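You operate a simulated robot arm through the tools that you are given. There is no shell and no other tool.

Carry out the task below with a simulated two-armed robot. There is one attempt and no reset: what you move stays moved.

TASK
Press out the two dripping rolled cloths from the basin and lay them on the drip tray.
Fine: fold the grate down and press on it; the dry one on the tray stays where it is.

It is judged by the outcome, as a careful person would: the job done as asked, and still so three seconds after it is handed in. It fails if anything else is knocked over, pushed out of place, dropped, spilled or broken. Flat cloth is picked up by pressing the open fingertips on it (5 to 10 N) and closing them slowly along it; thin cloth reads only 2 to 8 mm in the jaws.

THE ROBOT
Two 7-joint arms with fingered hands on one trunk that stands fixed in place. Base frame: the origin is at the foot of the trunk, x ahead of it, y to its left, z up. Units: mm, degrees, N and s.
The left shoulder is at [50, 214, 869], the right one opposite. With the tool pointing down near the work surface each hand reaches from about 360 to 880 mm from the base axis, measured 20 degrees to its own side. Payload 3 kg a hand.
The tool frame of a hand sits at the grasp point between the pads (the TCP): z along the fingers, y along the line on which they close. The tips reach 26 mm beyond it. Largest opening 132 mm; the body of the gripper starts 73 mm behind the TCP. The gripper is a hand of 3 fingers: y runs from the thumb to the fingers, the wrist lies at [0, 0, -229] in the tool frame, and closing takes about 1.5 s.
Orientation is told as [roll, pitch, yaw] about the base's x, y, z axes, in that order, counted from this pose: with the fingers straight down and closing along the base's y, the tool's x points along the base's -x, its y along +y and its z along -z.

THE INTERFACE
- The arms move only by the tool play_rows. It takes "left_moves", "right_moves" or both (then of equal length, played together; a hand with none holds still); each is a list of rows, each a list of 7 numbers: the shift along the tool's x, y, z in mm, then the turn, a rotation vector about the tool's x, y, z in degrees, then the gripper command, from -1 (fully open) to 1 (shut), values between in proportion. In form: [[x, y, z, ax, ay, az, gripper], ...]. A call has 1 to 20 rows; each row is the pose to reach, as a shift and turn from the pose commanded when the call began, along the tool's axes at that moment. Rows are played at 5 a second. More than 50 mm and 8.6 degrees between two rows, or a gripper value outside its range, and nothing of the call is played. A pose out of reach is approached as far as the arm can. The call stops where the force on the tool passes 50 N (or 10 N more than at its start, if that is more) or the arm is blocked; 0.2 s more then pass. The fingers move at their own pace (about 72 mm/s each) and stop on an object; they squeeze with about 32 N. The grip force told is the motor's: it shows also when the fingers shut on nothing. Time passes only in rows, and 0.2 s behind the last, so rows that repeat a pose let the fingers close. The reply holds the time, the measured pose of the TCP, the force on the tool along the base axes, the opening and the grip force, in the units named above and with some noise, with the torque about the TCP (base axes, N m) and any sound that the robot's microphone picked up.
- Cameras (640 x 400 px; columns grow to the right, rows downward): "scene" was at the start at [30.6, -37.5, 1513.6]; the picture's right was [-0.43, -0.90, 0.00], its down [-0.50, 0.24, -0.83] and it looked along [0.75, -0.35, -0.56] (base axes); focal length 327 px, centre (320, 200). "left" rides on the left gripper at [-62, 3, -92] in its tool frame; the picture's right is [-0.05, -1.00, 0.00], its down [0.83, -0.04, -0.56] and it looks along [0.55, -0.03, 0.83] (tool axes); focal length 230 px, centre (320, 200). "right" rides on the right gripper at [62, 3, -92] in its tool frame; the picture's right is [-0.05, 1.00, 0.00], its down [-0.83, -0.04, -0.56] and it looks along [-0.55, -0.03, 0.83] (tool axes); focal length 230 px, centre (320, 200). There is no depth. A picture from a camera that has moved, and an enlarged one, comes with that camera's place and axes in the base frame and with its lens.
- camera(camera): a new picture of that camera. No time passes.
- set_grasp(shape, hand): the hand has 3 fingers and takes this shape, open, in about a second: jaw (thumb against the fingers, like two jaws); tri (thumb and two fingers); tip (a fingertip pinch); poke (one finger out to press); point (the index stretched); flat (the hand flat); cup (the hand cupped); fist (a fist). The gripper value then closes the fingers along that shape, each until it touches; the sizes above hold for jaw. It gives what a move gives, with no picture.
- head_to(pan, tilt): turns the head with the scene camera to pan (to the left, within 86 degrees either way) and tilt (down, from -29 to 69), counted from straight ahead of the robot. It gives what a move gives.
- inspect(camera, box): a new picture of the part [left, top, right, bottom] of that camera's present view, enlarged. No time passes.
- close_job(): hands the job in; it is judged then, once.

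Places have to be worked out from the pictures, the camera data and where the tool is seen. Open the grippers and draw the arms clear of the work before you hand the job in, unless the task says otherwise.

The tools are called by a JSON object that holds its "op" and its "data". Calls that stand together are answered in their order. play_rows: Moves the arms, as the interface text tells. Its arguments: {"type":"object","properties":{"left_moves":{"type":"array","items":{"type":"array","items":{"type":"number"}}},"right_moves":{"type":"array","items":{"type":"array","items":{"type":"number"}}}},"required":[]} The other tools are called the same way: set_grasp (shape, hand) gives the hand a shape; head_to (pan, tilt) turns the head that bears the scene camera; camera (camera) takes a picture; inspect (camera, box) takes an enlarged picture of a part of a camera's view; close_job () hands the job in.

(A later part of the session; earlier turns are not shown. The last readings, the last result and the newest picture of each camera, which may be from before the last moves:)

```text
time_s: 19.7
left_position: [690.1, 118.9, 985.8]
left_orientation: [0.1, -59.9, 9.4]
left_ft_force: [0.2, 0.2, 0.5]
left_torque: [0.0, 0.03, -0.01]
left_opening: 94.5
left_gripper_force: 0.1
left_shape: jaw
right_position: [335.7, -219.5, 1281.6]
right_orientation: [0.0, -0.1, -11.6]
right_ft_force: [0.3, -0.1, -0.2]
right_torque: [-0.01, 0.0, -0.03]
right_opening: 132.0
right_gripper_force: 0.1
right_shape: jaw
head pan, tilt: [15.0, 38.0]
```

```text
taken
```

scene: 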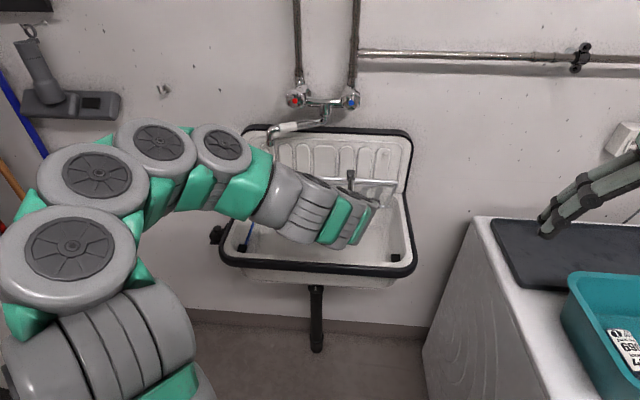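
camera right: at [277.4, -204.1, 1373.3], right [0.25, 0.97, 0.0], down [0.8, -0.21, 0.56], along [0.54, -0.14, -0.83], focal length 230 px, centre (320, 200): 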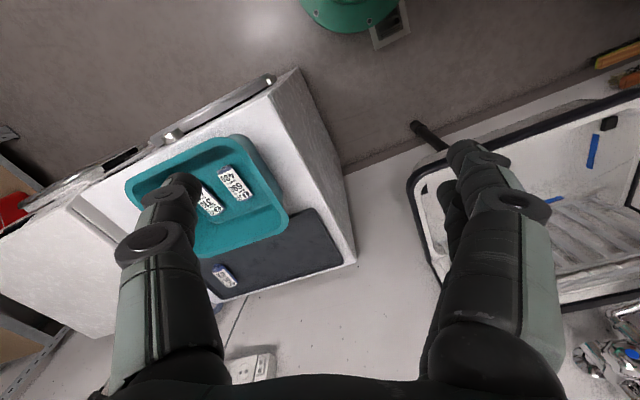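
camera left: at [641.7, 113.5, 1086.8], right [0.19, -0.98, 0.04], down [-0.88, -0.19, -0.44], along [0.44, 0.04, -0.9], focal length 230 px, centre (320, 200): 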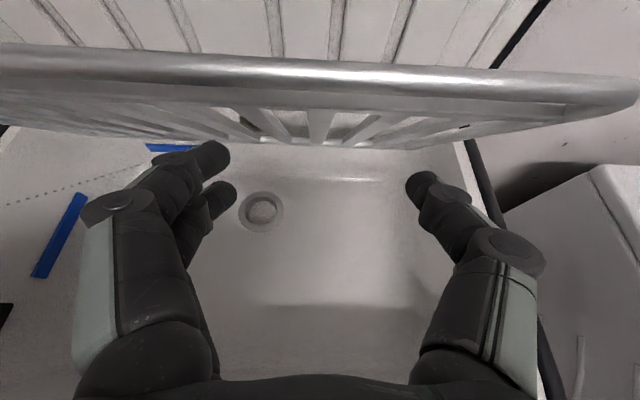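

The hand is free and the grate stands at about 33° from vertical. I back off, turn the fingers more downward, close them, and shift right, away from the tap handles. Next I'll come over the top bar and push it down from behind.

{"op": "play_rows", "data": {"left_moves": [[2.3, -6, -10, 0, 5, 0, 0], [4.6, -19, -20, 0, 11, 0, 0.5], [6.9, -34, -28, 0, 17, 0, 1], [9.2, -49, -34, 0, 24, 0, 1], [11.3, -64, -39.6, 0, 30, 0, 1], [11.3, -64, -39.6, 0, 30, 0, 1]]}}

{"op": "camera", "data": {"camera": "left"}}

{"op": "camera", "data": {"camera": "scene"}}

```text
time_s: 21.1
left_position: [660.4, 50.4, 998.5]
left_orientation: [0.1, -30.0, 9.5]
left_ft_force: [0.5, -0.4, -0.4]
left_torque: [-0.01, 0.02, 0.0]
left_opening: 0.1
left_gripper_force: 32.5
left_shape: jaw
right_position: [336.7, -221.2, 1281.3]
right_orientation: [0.0, 0.0, -11.5]
right_ft_force: [-0.9, -0.9, -0.3]
right_torque: [-0.02, 0.04, -0.02]
right_opening: 132.1
right_gripper_force: 0.1
right_shape: jaw
head pan, tilt: [15.0, 38.0]
```

```text
taken
camera left: at [667.7, 54.4, 1108.4], right [0.21, -0.98, 0.02], down [-0.98, -0.21, 0.07], along [-0.06, -0.04, -1.0], focal length 230 px, centre (320, 200)
```

left: 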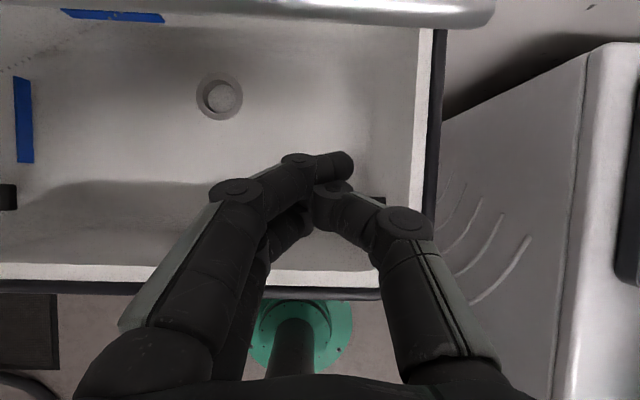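

```text
taken
```

scene: 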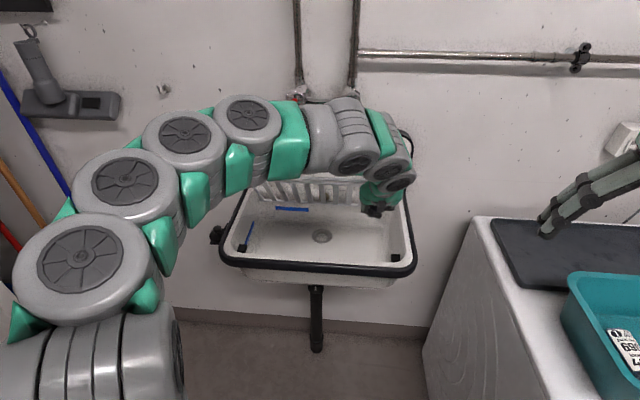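

From this top-down view the sink floor is at z≈775 and the pads are near u≈647 (depth axis), z≈848. I raise the hand above the top bar at z≈1040, move over it, and come down just behind it.

{"op": "play_rows", "data": {"left_moves": [[-17, 0, -29.3, 0, 0, 0, 1], [-34, 0, -58.6, 0, 0, 0, 1], [-50.8, 0, -87.9, 0, 0, 0, 1], [-75.3, 0, -73.7, 0, 0, 0, 1], [-99.8, 0, -59.6, 0, 0, 0, 1], [-124.4, 0, -45.4, 0, 0, 0, 1], [-124.4, 0, -45.4, 0, 0, 0, 1]]}}

{"op": "camera", "data": {"camera": "left"}}

{"op": "camera", "data": {"camera": "scene"}}

```text
time_s: 22.7
left_position: [745.1, 65.4, 1097.1]
left_orientation: [0.1, -30.0, 9.6]
left_ft_force: [-0.9, 0.0, 0.0]
left_torque: [-0.03, -0.03, -0.02]
left_opening: 0.0
left_gripper_force: 32.1
left_shape: jaw
right_position: [334.7, -221.1, 1280.4]
right_orientation: [0.0, 0.0, -11.6]
right_ft_force: [-0.8, 0.6, -0.5]
right_torque: [-0.02, 0.01, 0.01]
right_opening: 131.9
right_gripper_force: 0.0
right_shape: jaw
head pan, tilt: [15.0, 38.0]
```

```text
taken
camera left: at [751.1, 68.7, 1207.9], right [0.21, -0.98, 0.02], down [-0.98, -0.21, 0.07], along [-0.06, -0.04, -1.0], focal length 230 px, centre (320, 200)
```

left: 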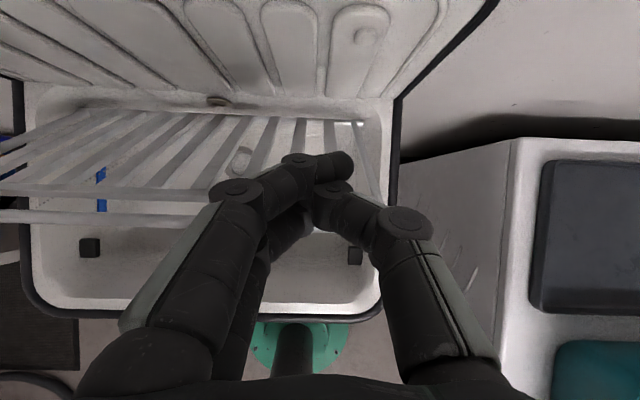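

```text
taken
```

scene: 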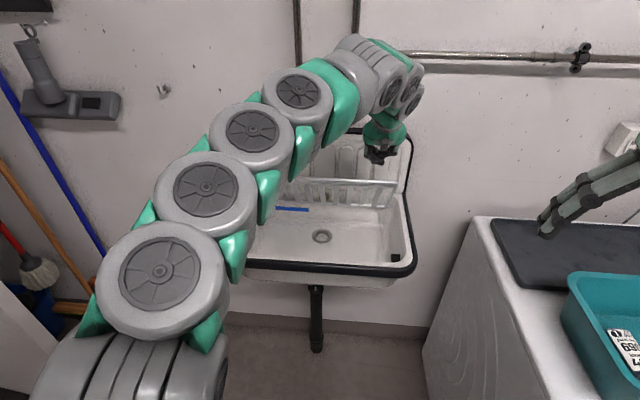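

The view is clear: the top bar at u≈723, z≈1040 lies just in front of my fingers. I lower the closed fingers behind the bar and sweep it forward and down along the arc, to about 47° first.

{"op": "play_rows", "data": {"left_moves": [[4, 0, 14, 0, 0, 0, 1], [8, 0, 28, 0, 0, 0, 1], [11.7, 0, 40.7, 0, 0, 0, 1], [18.9, 0, 37.9, 0, 0, 0, 1], [31.8, 0, 38.9, 0, -1, 0, 1], [44.6, 0, 39.9, 0, -2, 0, 1], [57.2, 0, 42.5, 0, -3, 0, 1], [69.7, 0, 45, 0, -4, 0, 1], [69.7, 0, 45, 0, -4, 0, 1]]}}

{"op": "camera", "data": {"camera": "left"}}

{"op": "camera", "data": {"camera": "scene"}}

```text
time_s: 24.7
left_position: [709.7, 57.9, 1023.2]
left_orientation: [0.1, -34.1, 9.6]
left_ft_force: [0.4, 0.0, 0.9]
left_torque: [0.02, -0.03, 0.0]
left_opening: 0.1
left_gripper_force: 32.1
left_shape: jaw
right_position: [336.6, -220.3, 1280.9]
right_orientation: [0.0, 0.1, -11.6]
right_ft_force: [0.4, 0.2, -0.6]
right_torque: [-0.01, -0.01, 0.01]
right_opening: 132.1
right_gripper_force: 0.0
right_shape: jaw
head pan, tilt: [15.0, 38.0]
```

```text
taken
camera left: at [709.0, 61.0, 1135.3], right [0.21, -0.98, 0.03], down [-0.98, -0.21, 0.0], along [0.01, -0.03, -1.0], focal length 230 px, centre (320, 200)
```

left: 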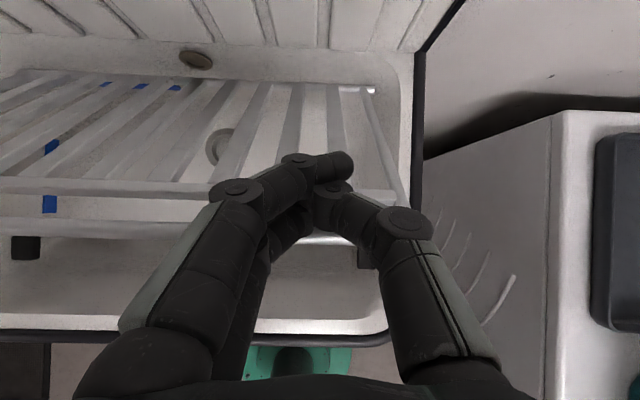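

```text
taken
```

scene: 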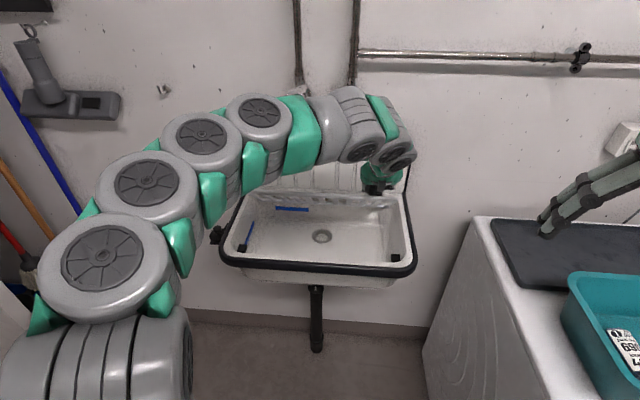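

The grate is at about 45° and still holds by friction. I continue the sweep to about 75°.

{"op": "play_rows", "data": {"left_moves": [[13, 0, 2.6, 0, -1, 0, 1], [26.3, 0, 5.3, 0, -2, 0, 1], [36.5, 0, 9.2, 0, -3, 0, 1], [46.8, 0, 13.1, 0, -4, 0, 1], [56.6, 0, 18, 0, -5, 0, 1], [66.4, 0, 22.8, 0, -6, 0, 1], [75.6, 0, 29.9, 0, -6, 0, 1], [84.9, 0, 37, 0, -6, 0, 1], [84.9, 0, 37, 0, -6, 0, 1]]}}

{"op": "camera", "data": {"camera": "left"}}

{"op": "camera", "data": {"camera": "scene"}}

```text
time_s: 26.7
left_position: [657.3, 47.3, 946.6]
left_orientation: [0.0, -40.0, 9.4]
left_ft_force: [0.0, 0.5, -0.3]
left_torque: [0.03, -0.01, 0.02]
left_opening: 0.2
left_gripper_force: 31.7
left_shape: jaw
right_position: [336.2, -222.1, 1280.3]
right_orientation: [-0.1, -0.1, -11.7]
right_ft_force: [0.3, -0.3, -0.1]
right_torque: [-0.02, -0.02, 0.02]
right_opening: 131.9
right_gripper_force: 0.0
right_shape: jaw
head pan, tilt: [15.0, 38.0]
```

```text
taken
camera left: at [645.5, 49.1, 1057.5], right [0.2, -0.98, 0.03], down [-0.97, -0.21, -0.11], along [0.11, -0.01, -0.99], focal length 230 px, centre (320, 200)
```

left: 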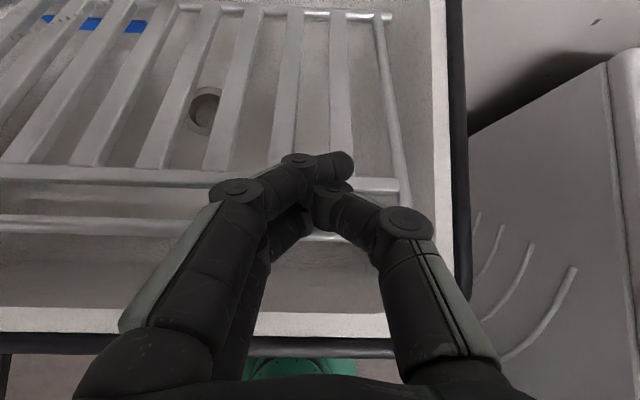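

```text
taken
```

scene: 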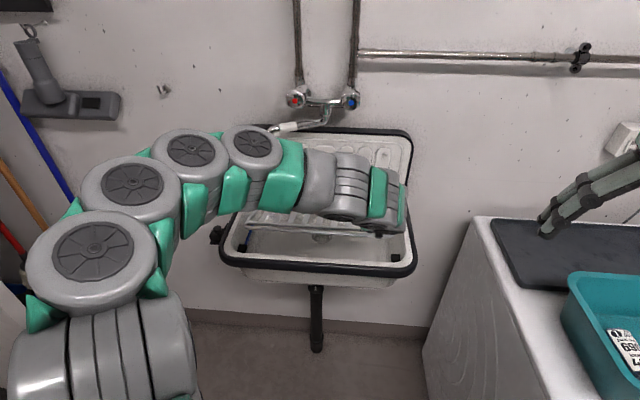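

The grate is at about 75° and my fingertips are on the second bar. I push it down the rest of the way in small steps, watching for contact with the pads.

{"op": "play_rows", "data": {"left_moves": [[5, 0, 5, 0, 0, 0, 1], [10, 0, 9.9, 0, 0, 0, 1], [15, 0, 14.8, 0, 0, 0, 1], [20, 0, 19.7, 0, 0, 0, 1], [25, 0, 24.6, 0, 0, 0, 1], [30.1, 0, 29.6, 0, 0, 0, 1], [30.1, 0, 29.6, 0, 0, 0, 1]]}}

{"op": "camera", "data": {"camera": "left"}}

{"op": "inspect", "data": {"camera": "scene", "box": [200, 150, 430, 290]}}

```text
time_s: 28.3
left_position: [655.2, 48.0, 906.0]
left_orientation: [0.1, -40.0, 9.5]
left_ft_force: [0.0, -0.2, -0.2]
left_torque: [0.01, 0.01, -0.01]
left_opening: 0.0
left_gripper_force: 32.1
left_shape: jaw
right_position: [336.5, -220.3, 1280.6]
right_orientation: [0.0, -0.1, -11.6]
right_ft_force: [1.1, 0.0, 0.3]
right_torque: [0.0, -0.03, -0.03]
right_opening: 132.0
right_gripper_force: 0.1
right_shape: jaw
head pan, tilt: [15.0, 38.0]
```

```text
taken
camera left: at [642.5, 50.0, 1016.0], right [0.21, -0.98, 0.03], down [-0.97, -0.21, -0.11], along [0.11, -0.01, -0.99], focal length 230 px, centre (320, 200)
```

left: 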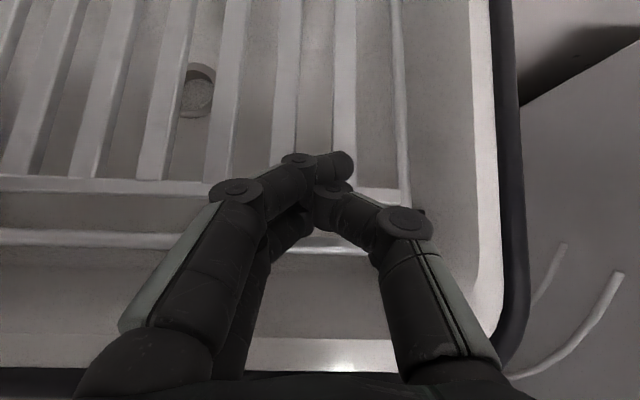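

```text
2.78 times, centred on (315, 220) of scene
camera zoom: at [33.8, 22.7, 1507.2], right [0.26, -0.97, 0.0], down [-0.59, -0.16, -0.79], along [0.76, 0.2, -0.62], focal length 911 px, centre (334, 144)
```

zoom: 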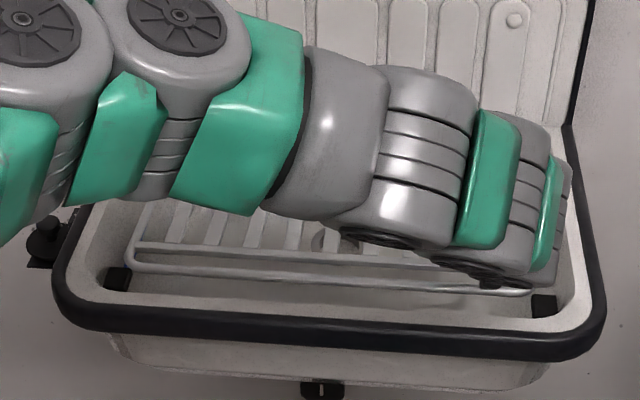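

Still no force, and the grate is just above the pads. I press on in small steps until it rests.

{"op": "play_rows", "data": {"left_moves": [[2.6, 0, 3.1, 0, 0, 0, 1], [5.1, 0, 6.1, 0, 0, 0, 1], [7.7, 0, 9.2, 0, 0, 0, 1], [10.3, 0, 12.3, 0, 0, 0, 1], [12.9, 0, 15.3, 0, 0, 0, 1], [12.9, 0, 15.3, 0, 0, 0, 1]]}}

{"op": "camera", "data": {"camera": "left"}}

{"op": "inspect", "data": {"camera": "scene", "box": [200, 150, 430, 290]}}

```text
time_s: 29.7
left_position: [655.5, 49.2, 886.1]
left_orientation: [0.1, -40.2, 9.5]
left_ft_force: [2.7, 6.5, 16.9]
left_torque: [-0.1, -0.11, 0.04]
left_opening: 0.0
left_gripper_force: 31.9
left_shape: jaw
right_position: [336.2, -220.8, 1280.7]
right_orientation: [0.0, 0.0, -11.7]
right_ft_force: [-0.4, -0.4, -0.2]
right_torque: [0.02, -0.01, 0.02]
right_opening: 131.7
right_gripper_force: 0.0
right_shape: jaw
head pan, tilt: [15.0, 38.0]
```

```text
taken
camera left: at [644.0, 51.0, 996.4], right [0.21, -0.98, 0.03], down [-0.97, -0.21, -0.11], along [0.12, -0.01, -0.99], focal length 230 px, centre (320, 200)
```

left: 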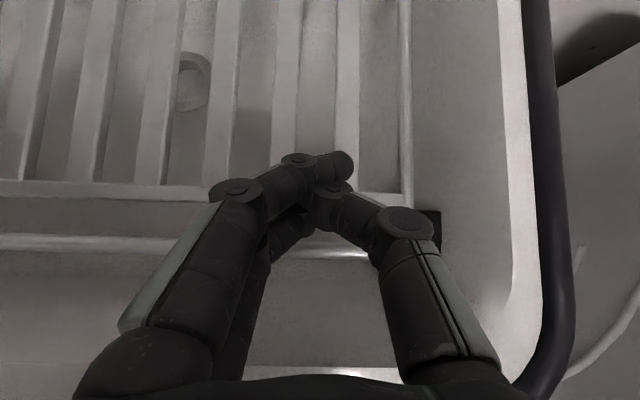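

```text
2.78 times, centred on (315, 220) of scene
camera zoom: at [33.6, 22.8, 1507.2], right [0.26, -0.97, 0.0], down [-0.59, -0.16, -0.79], along [0.76, 0.2, -0.62], focal length 911 px, centre (334, 144)
```

zoom: 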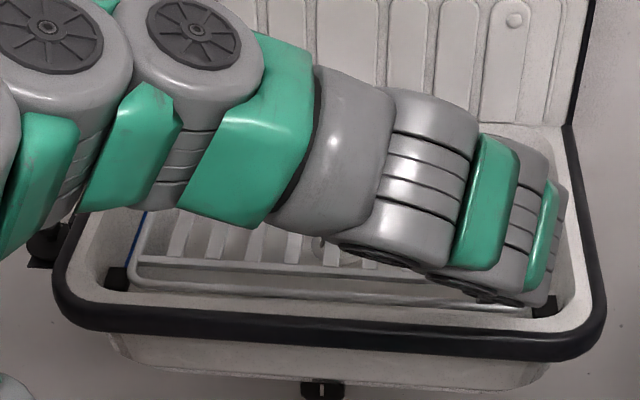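

Contact force is 17 N. I press 3 mm more to confirm it is really seated on the pads.

{"op": "play_rows", "data": {"left_moves": [[1.3, 0, 1.5, 0, 0, 0, 1], [2, 0, 2.4, 0, 0, 0, 1], [2, 0, 2.4, 0, 0, 0, 1]]}}

{"op": "inspect", "data": {"camera": "scene", "box": [220, 200, 320, 290]}}

```text
time_s: 30.5
left_position: [654.8, 48.4, 880.1]
left_orientation: [0.0, -40.0, 9.3]
left_ft_force: [-11.1, -1.8, 7.1]
left_torque: [-0.19, 0.22, -0.2]
left_opening: 0.0
left_gripper_force: 31.4
left_shape: jaw
right_position: [334.8, -221.3, 1280.3]
right_orientation: [-0.1, 0.0, -11.6]
right_ft_force: [-0.9, 0.1, 0.7]
right_torque: [-0.03, -0.01, 0.0]
right_opening: 132.0
right_gripper_force: 0.2
right_shape: jaw
head pan, tilt: [15.0, 38.0]
```

```text
4.44 times, centred on (270, 245) of scene
camera zoom: at [33.5, 22.7, 1507.2], right [0.26, -0.97, 0.0], down [-0.59, -0.16, -0.79], along [0.76, 0.2, -0.62], focal length 1454 px, centre (542, 0)
```

zoom: 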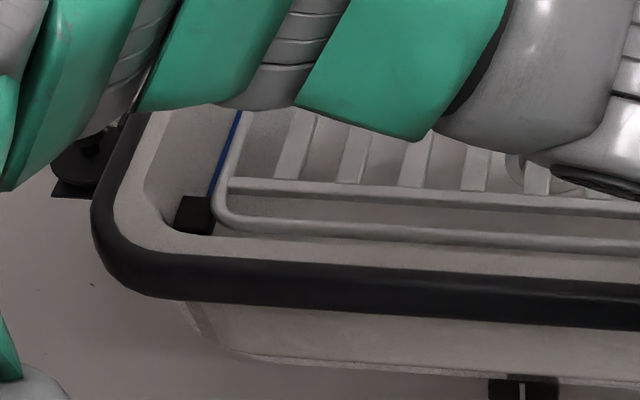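

The reading changed as the tips slid on the bar. I lift the hand clear to see where the grate sits relative to the pads.

{"op": "play_rows", "data": {"left_moves": [[-12.9, 0, -15.3, 0, 0, 0, 1], [-32, 0, -38.3, 0, 0, 0, 1], [-64, 0, -76.6, 0, 0, 0, 1], [-90, 0, -107, 0, 0, 0, 1], [-109, 0, -130, 0, 0, 0, 1], [-109, 0, -130, 0, 0, 0, 1]]}}

{"op": "camera", "data": {"camera": "left"}}

{"op": "inspect", "data": {"camera": "scene", "box": [200, 170, 430, 290]}}

```text
time_s: 31.9
left_position: [651.4, 49.7, 1053.0]
left_orientation: [0.0, -40.0, 9.4]
left_ft_force: [0.7, 0.2, -0.1]
left_torque: [0.02, 0.0, 0.0]
left_opening: 0.3
left_gripper_force: 32.1
left_shape: jaw
right_position: [336.6, -220.2, 1281.4]
right_orientation: [0.1, 0.0, -11.6]
right_ft_force: [-0.2, 0.4, 0.0]
right_torque: [-0.02, -0.03, -0.01]
right_opening: 132.2
right_gripper_force: 0.0
right_shape: jaw
head pan, tilt: [15.0, 38.0]
```

```text
taken
camera left: at [639.3, 50.8, 1163.4], right [0.2, -0.98, 0.03], down [-0.97, -0.21, -0.11], along [0.11, -0.01, -0.99], focal length 230 px, centre (320, 200)
```

left: 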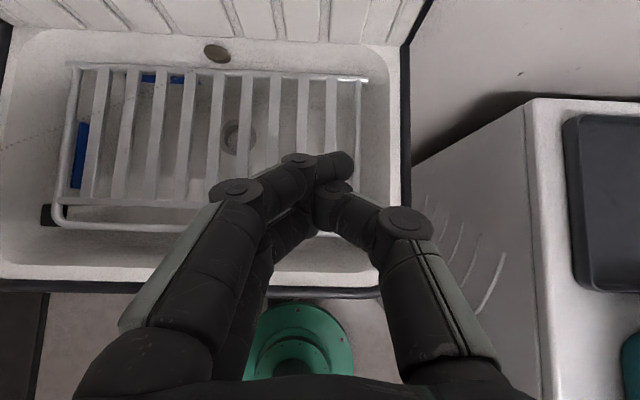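

```text
2.78 times, centred on (315, 230) of scene
camera zoom: at [33.8, 22.7, 1507.2], right [0.26, -0.97, 0.0], down [-0.59, -0.16, -0.79], along [0.76, 0.2, -0.62], focal length 911 px, centre (334, 116)
```

zoom: 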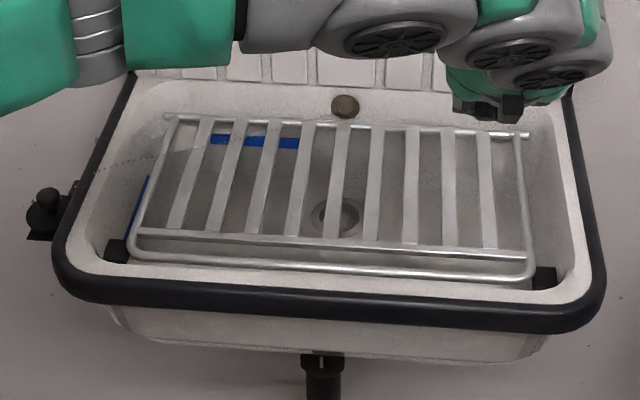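

The grate is folded flat and its frame rests on both pads. I draw the left arm back to its clear starting area.

{"op": "play_rows", "data": {"left_moves": [[1.5, 10, -40, 0, 4, 0, 1], [3, 40, -70, 0, 8, 0, 1], [4.5, 75, -98, 0, 12, 0, 1], [6, 110, -125, 0, 16, 0, 0], [7.5, 145, -150, 0, 20, 0, -1], [9, 180, -172, 0, 24, 0, -1], [10.5, 215, -192, 0, 28, 0, -1], [12, 250, -212, 0, 32, 0, -1], [13.5, 285, -230, 0, 36, 0, -1], [14.6, 320, -248.6, 0, 40, 0, -1]]}}

{"op": "head_to", "data": {"pan": -25, "tilt": 40}}

{"op": "camera", "data": {"camera": "scene"}}

{"op": "camera", "data": {"camera": "right"}}

```text
time_s: 34.1
left_position: [432.8, 334.4, 1234.7]
left_orientation: [0.1, 0.1, 9.5]
left_ft_force: [-0.4, -1.0, 0.8]
left_torque: [0.09, 0.02, -0.04]
left_opening: 131.9
left_gripper_force: 0.0
left_shape: jaw
right_position: [336.2, -221.2, 1280.9]
right_orientation: [0.1, -0.1, -11.7]
right_ft_force: [1.0, -0.6, -0.4]
right_torque: [0.06, 0.03, 0.02]
right_opening: 131.8
right_gripper_force: 0.1
right_shape: jaw
head pan, tilt: [15.0, 38.0]
```

```text
time_s: 35.1
left_position: [433.2, 333.8, 1234.5]
left_orientation: [0.2, 0.0, 9.4]
left_ft_force: [-0.8, -0.3, 0.0]
left_torque: [0.05, 0.01, -0.01]
left_opening: 131.9
left_gripper_force: 0.0
left_shape: jaw
right_position: [335.9, -220.7, 1281.5]
right_orientation: [0.0, 0.0, -11.6]
right_ft_force: [0.4, 0.2, 0.3]
right_torque: [0.0, 0.0, 0.0]
right_opening: 131.5
right_gripper_force: 0.0
right_shape: jaw
head pan, tilt: [-25.0, 40.0]
```

```text
taken
```

scene: 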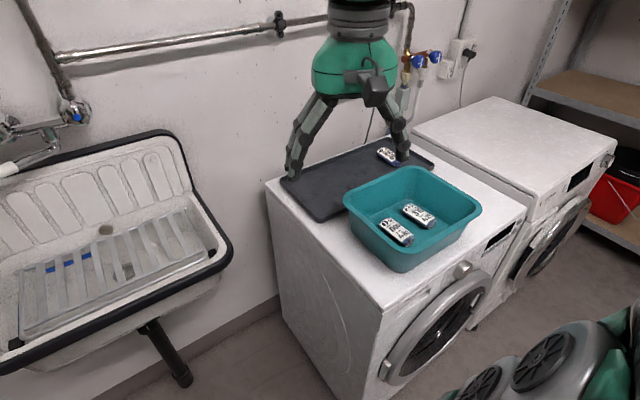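

```text
taken
camera right: at [277.6, -204.0, 1373.2], right [0.25, 0.97, 0.0], down [0.8, -0.21, 0.56], along [0.54, -0.14, -0.83], focal length 230 px, centre (320, 200)
```

right: 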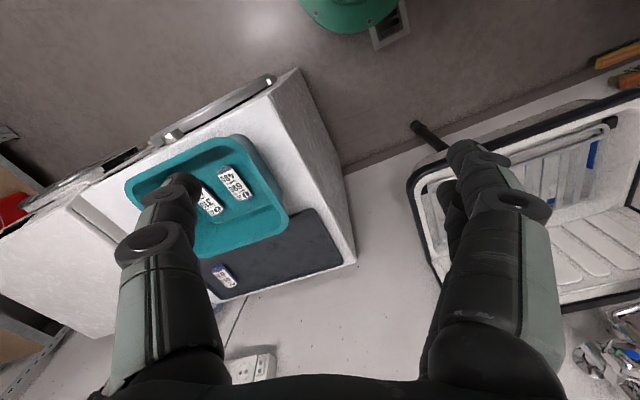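

Now I measure the basin, cloths and tray from both cameras.

{"op": "inspect", "data": {"camera": "scene", "box": [270, 130, 490, 280]}}

{"op": "inspect", "data": {"camera": "right", "box": [110, 120, 370, 310]}}

```text
2.67 times, centred on (380, 205) of scene
camera zoom: at [27.5, -35.5, 1504.2], right [-0.42, -0.91, 0.0], down [-0.58, 0.27, -0.77], along [0.69, -0.32, -0.64], focal length 873 px, centre (160, 187)
```

zoom: 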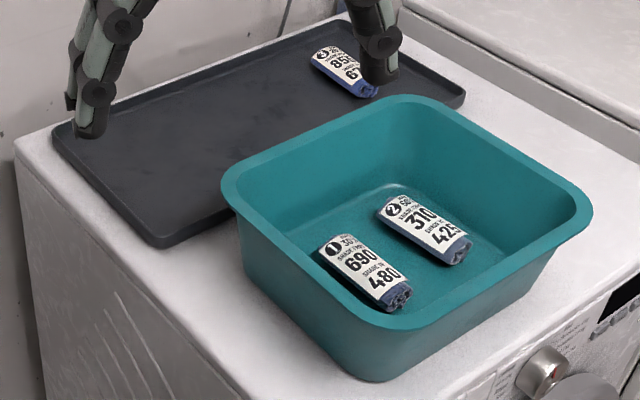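

```text
2.11 times, centred on (240, 215) of right
camera zoom: at [277.6, -204.0, 1373.2], right [0.25, 0.97, 0.0], down [0.8, -0.21, 0.56], along [0.54, -0.14, -0.83], focal length 484 px, centre (488, 168)
```

zoom: 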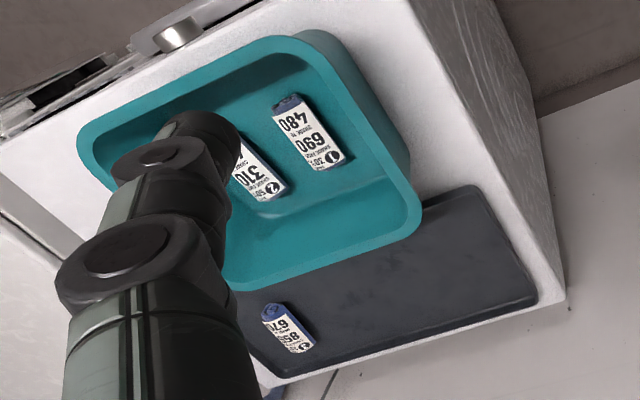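

Estimates: cloth 1 is at about (488, −469) with its axis ~8° off x and its top at z≈894. Cloth 2 is at about (511, −564), and the basin rim is at z≈970. The tray spans x≈642–880 with the dry cloth at (795, −657). I move the right hand above cloth 1 with matching yaw.

{"op": "play_rows", "data": {"right_moves": [[-22, -24, 22, 0, 0, -2.2, -0.6], [-44, -47, 45, 0, 0, -4.4, -0.4], [-66, -71, 67, 0, 0, -6.5, -0.36], [-88, -94, 89, 0, 0, -8.7, -0.36], [-110, -118, 112, 0, 0, -10.9, -0.36], [-133, -142, 134, 0, 0, -13, -0.36], [-155, -165, 156, 0, 0, -15.2, -0.36], [-177, -189, 179, 0, 0, -17.4, -0.36], [-199, -212, 201, 0, 0, -19.6, -0.36], [-199, -212, 201, 0, 0, -19.6, -0.36]]}}

{"op": "camera", "data": {"camera": "right"}}

{"op": "camera", "data": {"camera": "scene"}}

```text
time_s: 37.3
left_position: [433.2, 334.3, 1234.6]
left_orientation: [0.2, 0.1, 9.5]
left_ft_force: [0.0, 1.0, -0.1]
left_torque: [0.01, 0.04, 0.02]
left_opening: 131.8
left_gripper_force: 0.1
left_shape: jaw
right_position: [486.5, -468.6, 1080.8]
right_orientation: [0.1, -0.1, 8.1]
right_ft_force: [-0.5, 0.4, 0.4]
right_torque: [0.01, 0.02, -0.01]
right_opening: 89.9
right_gripper_force: 0.0
right_shape: jaw
head pan, tilt: [-25.0, 40.0]
```

```text
taken
camera right: at [426.3, -473.5, 1172.8], right [-0.09, 1.0, 0.0], down [0.83, 0.07, 0.56], along [0.55, 0.05, -0.83], focal length 230 px, centre (320, 200)
```

right: 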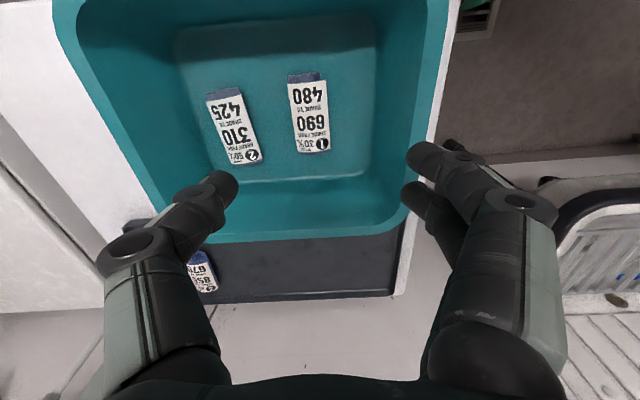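

```text
taken
```

scene: 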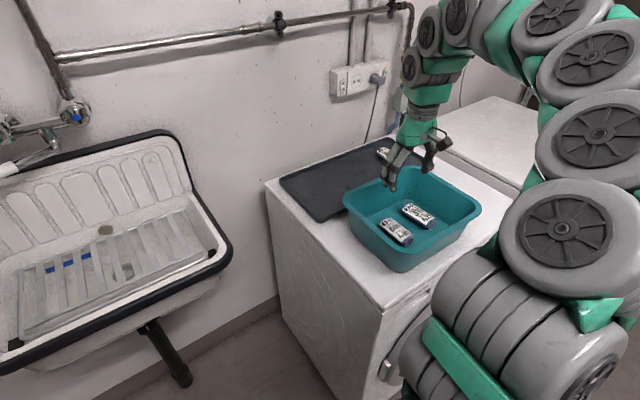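

The hand camera puts cloth 1 about 14 mm right of the TCP, and triangulating from two right-camera poses gives its top at (497, −481, 875). I centre on it and descend partway.

{"op": "play_rows", "data": {"right_moves": [[-8, -14, 30, 0, 0, 0, -0.21], [-8, -14, 65, 0, 0, 0, -0.21], [-8, -14, 100, 0, 0, 0, -0.21], [-8, -14, 130, 0, 0, 0, -0.21], [-8, -14, 130, 0, 0, 0, -0.21]]}}

{"op": "camera", "data": {"camera": "right"}}

{"op": "inspect", "data": {"camera": "scene", "box": [320, 130, 500, 280]}}

```text
time_s: 38.5
left_position: [432.0, 333.9, 1234.0]
left_orientation: [0.0, 0.0, 9.5]
left_ft_force: [-0.4, -0.2, -0.1]
left_torque: [0.01, 0.04, -0.05]
left_opening: 131.7
left_gripper_force: 0.2
left_shape: jaw
right_position: [494.5, -480.3, 950.8]
right_orientation: [0.0, -0.1, 8.0]
right_ft_force: [0.4, -0.4, 0.4]
right_torque: [-0.02, -0.01, 0.0]
right_opening: 80.3
right_gripper_force: 0.1
right_shape: jaw
head pan, tilt: [-25.0, 40.0]
```

```text
taken
camera right: at [434.6, -484.6, 1043.2], right [-0.09, 1.0, 0.0], down [0.83, 0.07, 0.56], along [0.55, 0.05, -0.83], focal length 230 px, centre (320, 200)
```

right: 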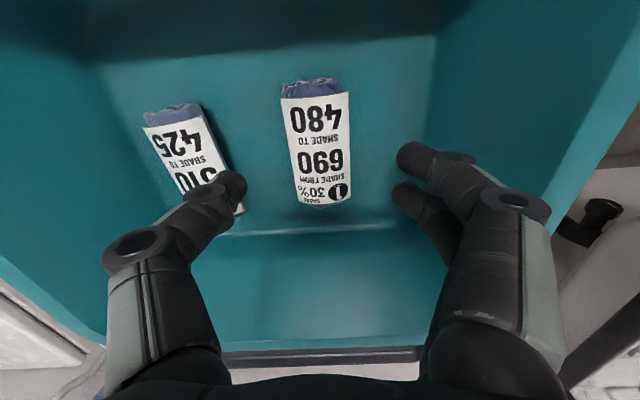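

```text
2.67 times, centred on (410, 205) of scene
camera zoom: at [27.4, -35.5, 1504.2], right [-0.42, -0.91, 0.0], down [-0.58, 0.27, -0.77], along [0.69, -0.32, -0.64], focal length 873 px, centre (80, 187)
```

zoom: 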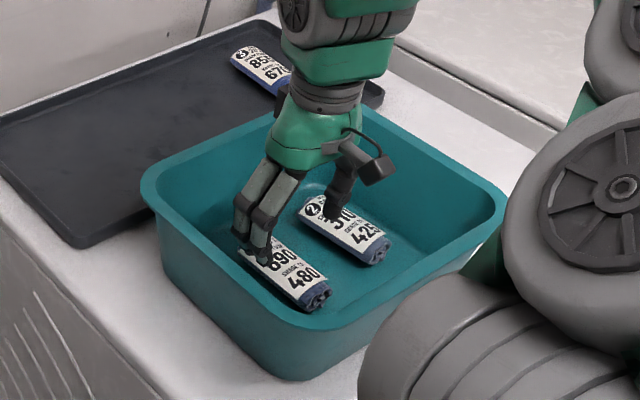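

The cloth is well centred between the fingers and spans X from +42 to −55 mm. I narrow to 66 mm so the thumb clears cloth 2, and descend to grip height in small steps.

{"op": "play_rows", "data": {"right_moves": [[-5, -1, 15, 0, 0, 0, 0], [-5, -1, 30, 0, 0, 0, 0], [-5, -1, 45, 0, 0, 0, 0], [-5, -1, 58, 0, 0, 0, 0], [-5, -1, 68, 0, 0, 0, 0], [-5, -1, 76, 0, 0, 0, 0], [-5, -1, 76, 0, 0, 0, 0]]}}

{"op": "camera", "data": {"camera": "right"}}

{"op": "inspect", "data": {"camera": "scene", "box": [340, 150, 480, 280]}}

```text
time_s: 40.0
left_position: [431.7, 334.5, 1234.8]
left_orientation: [0.0, 0.0, 9.5]
left_ft_force: [0.3, 0.1, 0.4]
left_torque: [-0.02, 0.0, 0.01]
left_opening: 132.1
left_gripper_force: 0.0
left_shape: jaw
right_position: [501.4, -483.8, 878.8]
right_orientation: [-0.3, -0.3, 8.1]
right_ft_force: [-9.3, 2.6, 32.8]
right_torque: [1.05, 0.44, 0.32]
right_opening: 66.5
right_gripper_force: 0.1
right_shape: jaw
head pan, tilt: [-25.0, 40.0]
stopped in row 7 (right hand): the force on the tool passed its limit at 66 N (the readings are from after the stop); the commanded pose is now the measured one
```

```text
taken
camera right: at [441.5, -486.9, 971.6], right [-0.09, 1.0, 0.0], down [0.82, 0.07, 0.56], along [0.56, 0.05, -0.83], focal length 230 px, centre (320, 200)
```

right: 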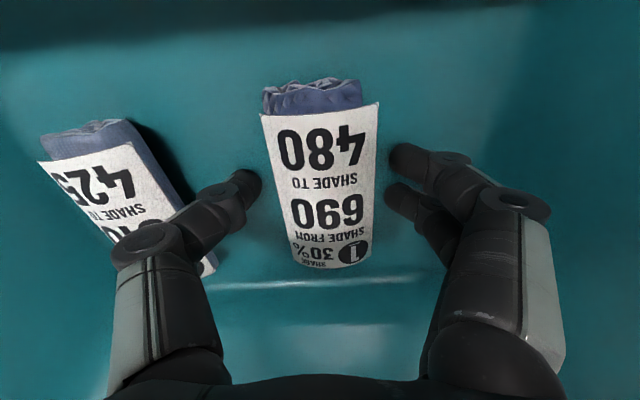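

```text
3.08 times, centred on (410, 215) of scene
camera zoom: at [27.0, -35.2, 1504.2], right [-0.42, -0.91, 0.0], down [-0.58, 0.27, -0.77], along [0.69, -0.32, -0.64], focal length 1007 px, centre (43, 154)
```

zoom: 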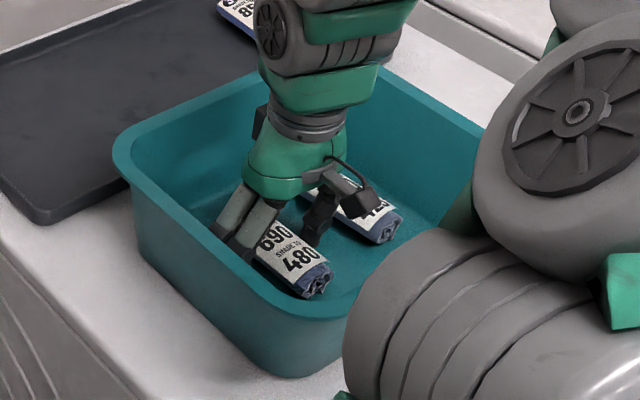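

The fingertips touched the basin floor at TCP z≈879, so the floor is at about 853. I raise 6 mm to unload and then close on the cloth.

{"op": "play_rows", "data": {"right_moves": [[0, 0, -6, 0, 0, 0, 0], [0, 0, -6, 0, 0, 0, 0.1], [0, 0, -6, 0, 0, 0, 0.25], [0, 0, -6, 0, 0, 0, 0.4], [0, 0, -6, 0, 0, 0, 0.6], [0, 0, -6, 0, 0, 0, 0.8], [0, 0, -6, 0, 0, 0, 1], [0, 0, -6, 0, 0, 0, 1], [0, 0, -6, 0, 0, 0, 1]]}}

{"op": "camera", "data": {"camera": "right"}}

{"op": "inspect", "data": {"camera": "scene", "box": [340, 150, 480, 280]}}

```text
time_s: 42.0
left_position: [432.9, 335.1, 1234.0]
left_orientation: [0.0, 0.0, 9.5]
left_ft_force: [-0.2, -1.0, 0.3]
left_torque: [0.0, -0.01, -0.03]
left_opening: 131.9
left_gripper_force: 0.0
left_shape: jaw
right_position: [501.6, -481.5, 885.2]
right_orientation: [-0.3, -0.3, 8.1]
right_ft_force: [-0.7, -0.4, -0.4]
right_torque: [0.0, -0.01, -0.01]
right_opening: 43.8
right_gripper_force: 32.1
right_shape: jaw
head pan, tilt: [-25.0, 40.0]
```

```text
taken
camera right: at [440.9, -486.2, 976.8], right [-0.09, 1.0, 0.0], down [0.83, 0.07, 0.56], along [0.56, 0.05, -0.83], focal length 230 px, centre (320, 200)
```

right: 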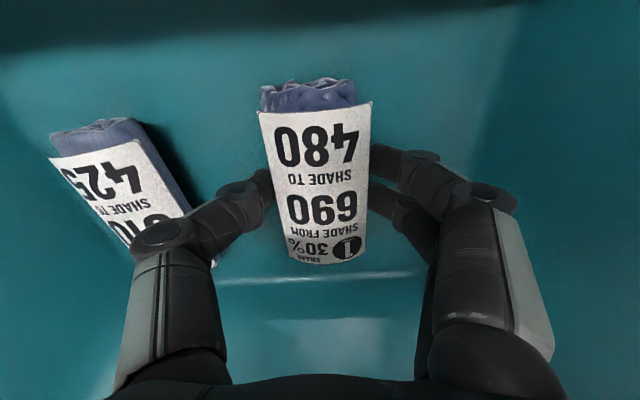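

```text
3.08 times, centred on (410, 215) of scene
camera zoom: at [27.5, -35.5, 1504.2], right [-0.42, -0.91, 0.0], down [-0.58, 0.27, -0.77], along [0.69, -0.32, -0.64], focal length 1007 px, centre (43, 154)
```

zoom: 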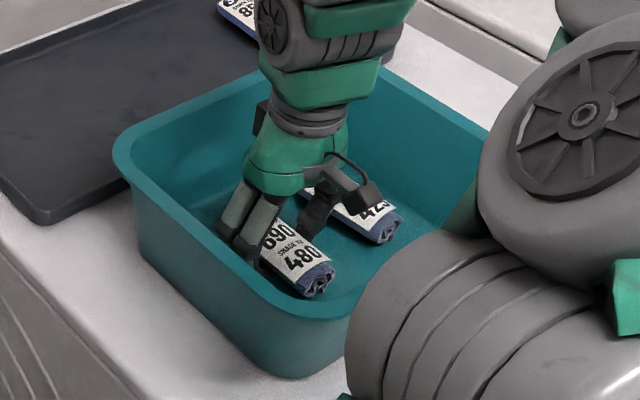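

The cloth is gripped at 43.8 mm and 32 N. I lift it slightly inside the basin and let it drip there for a few seconds.

{"op": "play_rows", "data": {"right_moves": [[0, 0, -10, 0, 0, 0, 1], [0, 0, -20, 0, 0, 0, 1], [0, 0, -30, 0, 0, 0, 1], [0, 0, -40, 0, 0, 0, 1], [0, 0, -40, 0, 0, 0, 1], [0, 0, -40, 0, 0, 0, 1], [0, 0, -40, 0, 0, 0, 1], [0, 0, -40, 0, 0, 0, 1], [0, 0, -40, 0, 0, 0, 1], [0, 0, -40, 0, 0, 0, 1], [0, 0, -40, 0, 0, 0, 1], [0, 0, -40, 0, 0, 0, 1], [0, 0, -40, 0, 0, 0, 1], [0, 0, -40, 0, 0, 0, 1]]}}

{"op": "camera", "data": {"camera": "right"}}

{"op": "inspect", "data": {"camera": "scene", "box": [340, 130, 480, 260]}}

```text
time_s: 45.0
left_position: [433.0, 334.9, 1234.9]
left_orientation: [0.1, 0.1, 9.6]
left_ft_force: [-0.7, 0.1, 0.0]
left_torque: [-0.03, -0.01, -0.03]
left_opening: 131.8
left_gripper_force: 0.0
left_shape: jaw
right_position: [502.4, -482.2, 924.3]
right_orientation: [-0.2, -0.3, 8.0]
right_ft_force: [-0.5, 0.0, 0.0]
right_torque: [0.02, -0.01, 0.02]
right_opening: 43.7
right_gripper_force: 32.3
right_shape: jaw
head pan, tilt: [-25.0, 40.0]
```

```text
taken
camera right: at [440.9, -486.1, 1017.1], right [-0.09, 1.0, 0.0], down [0.83, 0.07, 0.56], along [0.56, 0.05, -0.83], focal length 230 px, centre (320, 200)
```

right: 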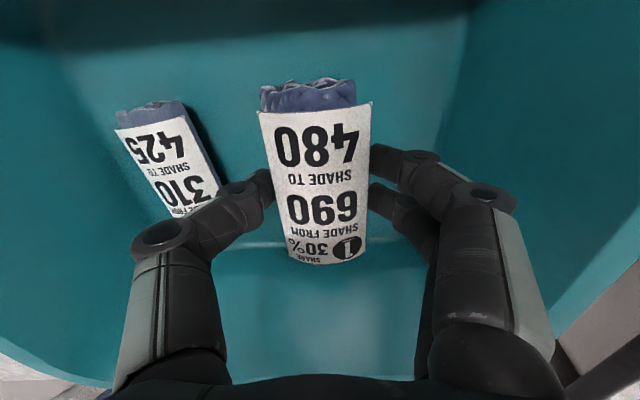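

```text
3.08 times, centred on (410, 195) of scene
camera zoom: at [27.5, -35.5, 1504.2], right [-0.42, -0.91, 0.0], down [-0.58, 0.27, -0.77], along [0.69, -0.32, -0.64], focal length 1007 px, centre (43, 215)
```

zoom: 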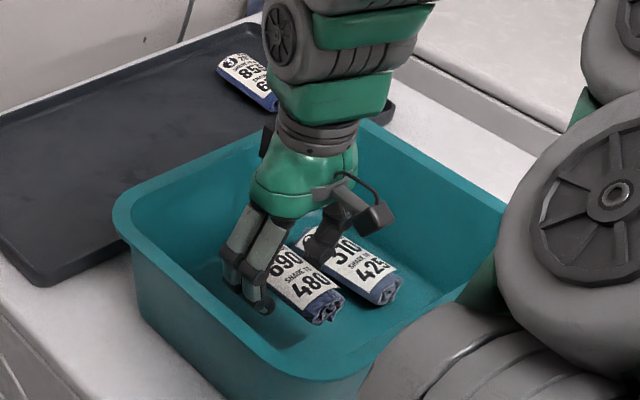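

No drips are seen or heard. I lift cloth 1 clear of the rim and carry it over to above the right half of the grate.

{"op": "play_rows", "data": {"right_moves": [[0, 0, -42, 0, 0, 0, 1], [0, 0, -84, 0, 0, 0, 1], [0, 0, -126, 0, 0, 0, 1], [0, 0, -166, 0, 0, 0, 1], [-19.4, 38, -166, 0, 0, 0, 1], [-38.8, 76, -166, 0, 0, 0, 1], [-58.2, 114, -166, 0, 0, 0, 1], [-77.7, 152, -166, 0, 0, 0, 1], [-97.1, 190, -166, 0, 0, 0, 1], [-116.5, 228, -166, 0, 0, 0, 1], [-135.9, 265.9, -166, 0, 0, -0.2, 1], [-157.7, 301.8, -160, 0, 0, -0.4, 1], [-179.5, 337.7, -150, 0, 0, -0.6, 1], [-201.3, 373.6, -140, 0, 0, -0.8, 1], [-223, 409.4, -125, 0, 0, -1, 1], [-244.8, 445.3, -108, 0, 0, -1.2, 1], [-266.6, 481.2, -92, 0, 0, -1.3, 1], [-288.4, 517.1, -75.7, 0, 0, -1.4, 1], [-288.4, 517.1, -75.7, 0, 0, -1.4, 1]]}}

{"op": "head_to", "data": {"pan": 10, "tilt": 40}}

{"op": "camera", "data": {"camera": "right"}}

{"op": "camera", "data": {"camera": "scene"}}

```text
time_s: 49.0
left_position: [432.4, 333.9, 1234.3]
left_orientation: [0.0, 0.0, 9.5]
left_ft_force: [-0.4, -0.8, -0.8]
left_torque: [0.03, 0.02, 0.02]
left_opening: 131.9
left_gripper_force: 0.1
left_shape: jaw
right_position: [716.4, 71.9, 1001.6]
right_orientation: [-0.2, -0.3, 9.3]
right_ft_force: [-0.2, -0.1, -1.7]
right_torque: [0.04, -0.01, -0.02]
right_opening: 43.4
right_gripper_force: 32.2
right_shape: jaw
head pan, tilt: [-25.0, 40.0]
```

```text
time_s: 50.0
left_position: [432.6, 334.7, 1235.2]
left_orientation: [0.0, 0.1, 9.5]
left_ft_force: [0.0, 0.1, 0.0]
left_torque: [-0.01, -0.02, 0.02]
left_opening: 131.7
left_gripper_force: 0.0
left_shape: jaw
right_position: [715.9, 70.7, 1001.2]
right_orientation: [-0.1, -0.2, 9.4]
right_ft_force: [-0.3, -0.4, -1.9]
right_torque: [-0.01, 0.0, -0.01]
right_opening: 43.4
right_gripper_force: 32.3
right_shape: jaw
head pan, tilt: [10.0, 40.0]
```

```text
taken
camera right: at [654.8, 66.4, 1093.0], right [-0.11, 0.99, 0.0], down [0.82, 0.09, 0.56], along [0.56, 0.06, -0.83], focal length 230 px, centre (320, 200)
```

right: 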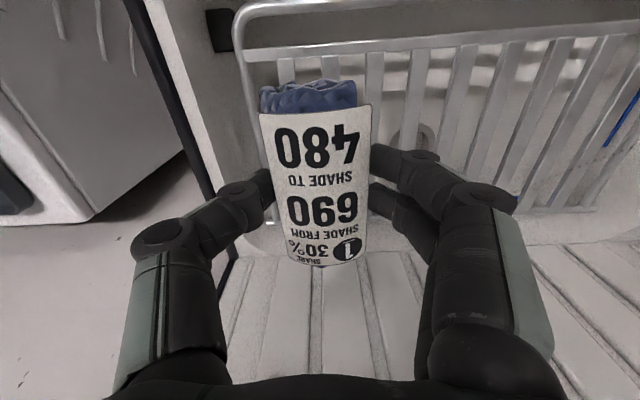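

```text
taken
```

scene: 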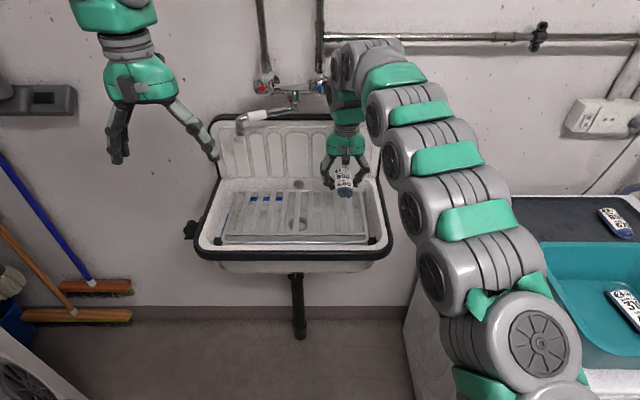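

The cloth hangs over the grate. Centring it between two slats needs a 6.5 mm shift to the right. I then descend towards the grate.

{"op": "play_rows", "data": {"right_moves": [[0, -3, 25, 0, 0, 0, 1], [0, -6.5, 50, 0, 0, 0, 1], [0, -6.5, 75, 0, 0, 0, 1], [0, -6.5, 92, 0, 0, 0, 1], [0, -6.5, 100, 0, 0, 0, 1], [0, -6.5, 104, 0, 0, 0, 1], [0, -6.5, 104, 0, 0, 0, 1]]}}

{"op": "camera", "data": {"camera": "right"}}

{"op": "inspect", "data": {"camera": "scene", "box": [270, 130, 420, 260]}}

```text
time_s: 51.6
left_position: [432.2, 333.5, 1234.3]
left_orientation: [0.1, 0.0, 9.5]
left_ft_force: [0.0, 0.3, 0.7]
left_torque: [0.03, 0.02, -0.01]
left_opening: 132.1
left_gripper_force: 0.1
left_shape: jaw
right_position: [716.9, 64.3, 894.8]
right_orientation: [-0.2, -0.2, 9.4]
right_ft_force: [0.1, -0.2, -0.3]
right_torque: [-0.04, -0.02, -0.02]
right_opening: 43.3
right_gripper_force: 32.6
right_shape: jaw
head pan, tilt: [10.0, 40.0]
```

```text
taken
camera right: at [657.2, 58.3, 986.7], right [-0.11, 0.99, 0.0], down [0.82, 0.09, 0.56], along [0.56, 0.06, -0.83], focal length 230 px, centre (320, 200)
```

right: 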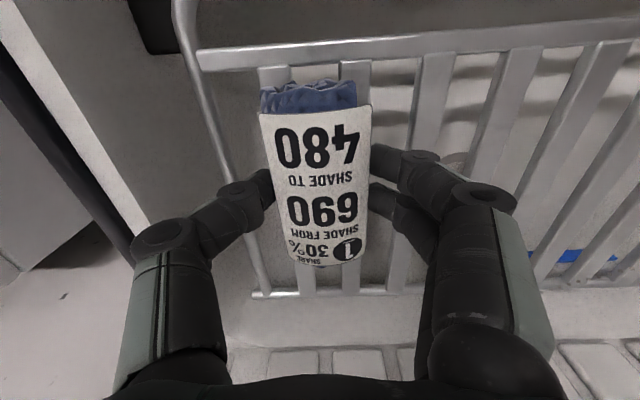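

```text
3.08 times, centred on (345, 195) of scene
camera zoom: at [34.1, 15.2, 1504.2], right [0.17, -0.98, 0.0], down [-0.63, -0.11, -0.77], along [0.75, 0.13, -0.64], focal length 1007 px, centre (243, 215)
```

zoom: 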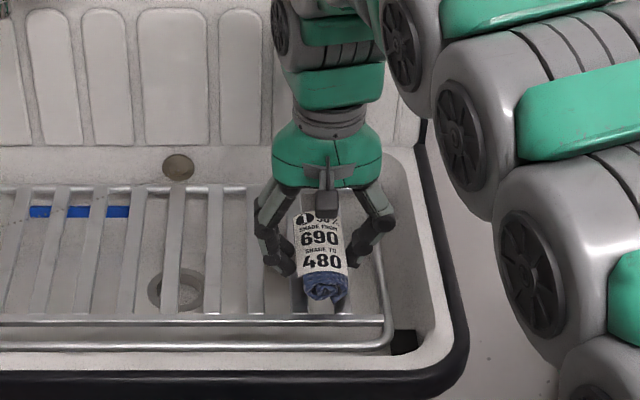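

The cloth is centred over the gap between two slats. I lower in 2 mm steps until it rests.

{"op": "play_rows", "data": {"right_moves": [[0, 0, 2, 0, 0, 0, 1], [0, 0, 4, 0, 0, 0, 1], [0, 0, 6, 0, 0, 0, 1], [0, 0, 6, 0, 0, 0, 1]]}}

```text
time_s: 52.6
left_position: [432.5, 334.5, 1234.6]
left_orientation: [0.0, 0.0, 9.4]
left_ft_force: [-0.3, 1.0, -0.1]
left_torque: [0.0, -0.02, -0.01]
left_opening: 131.8
left_gripper_force: 0.1
left_shape: jaw
right_position: [716.5, 61.8, 890.2]
right_orientation: [-0.3, -0.3, 9.4]
right_ft_force: [0.0, -0.5, -0.8]
right_torque: [-0.02, 0.01, -0.01]
right_opening: 43.3
right_gripper_force: 32.4
right_shape: jaw
head pan, tilt: [10.0, 40.0]
```

No contact yet at z≈890, so I continue in small steps.

{"op": "play_rows", "data": {"right_moves": [[0, 0, 2, 0, 0, 0, 1], [0, 0, 4, 0, 0, 0, 1], [0, 0, 6, 0, 0, 0, 1], [0, 0, 6, 0, 0, 0, 1]]}}

{"op": "camera", "data": {"camera": "right"}}

```text
time_s: 53.6
left_position: [431.9, 334.7, 1235.1]
left_orientation: [0.1, -0.1, 9.4]
left_ft_force: [-0.3, 0.0, 0.1]
left_torque: [-0.01, 0.03, 0.01]
left_opening: 132.0
left_gripper_force: 0.0
left_shape: jaw
right_position: [717.2, 63.6, 885.8]
right_orientation: [0.0, -0.4, 9.3]
right_ft_force: [-10.6, 3.1, 37.3]
right_torque: [0.66, 0.31, 0.08]
right_opening: 44.6
right_gripper_force: 32.1
right_shape: jaw
head pan, tilt: [10.0, 40.0]
```

```text
taken
camera right: at [657.0, 57.8, 977.5], right [-0.11, 0.99, 0.0], down [0.82, 0.09, 0.56], along [0.56, 0.06, -0.83], focal length 230 px, centre (320, 200)
```

right: 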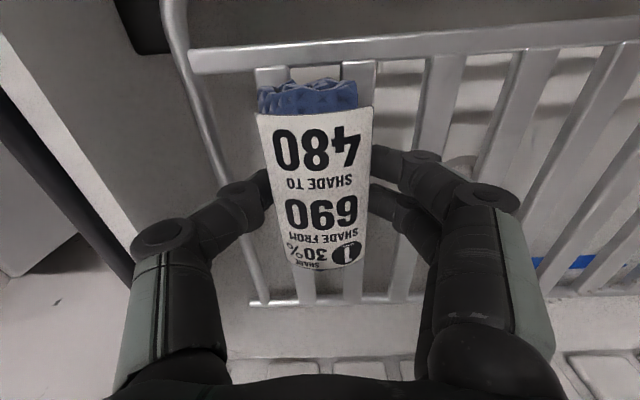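

Contact at TCP z≈886 with 37 N, so the cloth is on the grate. I relieve the force slightly, open the fingers and lift off.

{"op": "play_rows", "data": {"right_moves": [[0, 0, -2, 0, 0, 0, 1], [0, 0, -2.5, 0, 0, 0, 0.3], [0, 0, -2.5, 0, 0, 0, 0.1], [0, 0, -2.5, 0, 0, 0, 0], [0, 0, -3, 0, 0, 0, -0.1], [0, 0, -3, 0, 0, 0, -0.1], [0, 0, -30, 0, 0, 0, -0.1], [0, 0, -70, 0, 0, 0, -0.1], [0, 0, -110, 0, 0, 0, -0.1], [0, 0, -110, 0, 0, 0, -0.1]]}}

{"op": "camera", "data": {"camera": "right"}}

{"op": "inspect", "data": {"camera": "scene", "box": [270, 130, 420, 260]}}

```text
time_s: 55.8
left_position: [432.5, 334.8, 1234.9]
left_orientation: [0.1, -0.1, 9.6]
left_ft_force: [-0.4, -0.4, 0.3]
left_torque: [-0.02, -0.01, 0.0]
left_opening: 131.8
left_gripper_force: 0.1
left_shape: jaw
right_position: [716.7, 65.4, 991.1]
right_orientation: [-0.2, -0.2, 9.4]
right_ft_force: [-0.1, -0.2, 0.0]
right_torque: [0.01, -0.01, 0.01]
right_opening: 71.9
right_gripper_force: 0.1
right_shape: jaw
head pan, tilt: [10.0, 40.0]
```

```text
taken
camera right: at [656.1, 59.2, 1084.0], right [-0.11, 0.99, 0.0], down [0.82, 0.09, 0.56], along [0.56, 0.06, -0.83], focal length 230 px, centre (320, 200)
```

right: 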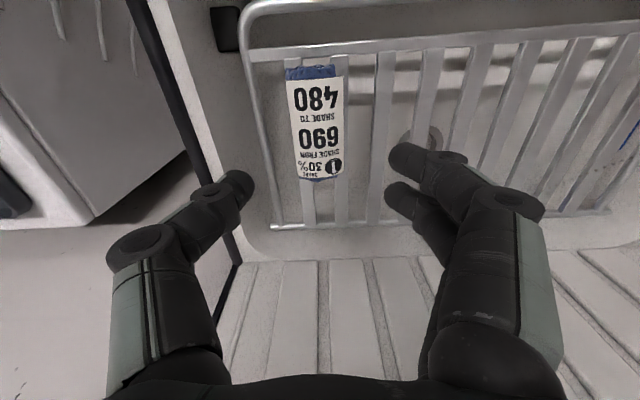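

```text
3.08 times, centred on (345, 195) of scene
camera zoom: at [34.1, 15.2, 1504.2], right [0.17, -0.98, 0.0], down [-0.63, -0.11, -0.77], along [0.75, 0.13, -0.64], focal length 1007 px, centre (243, 215)
```

zoom: 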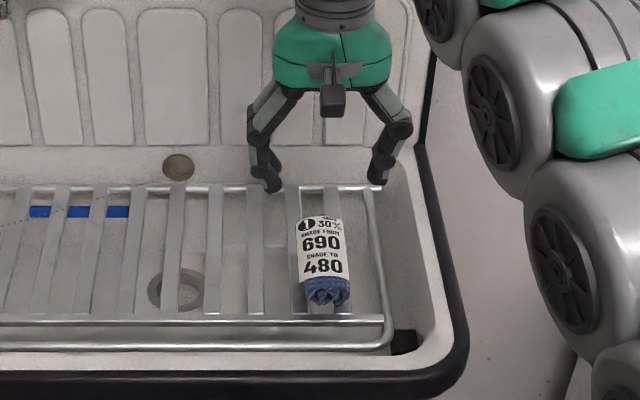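

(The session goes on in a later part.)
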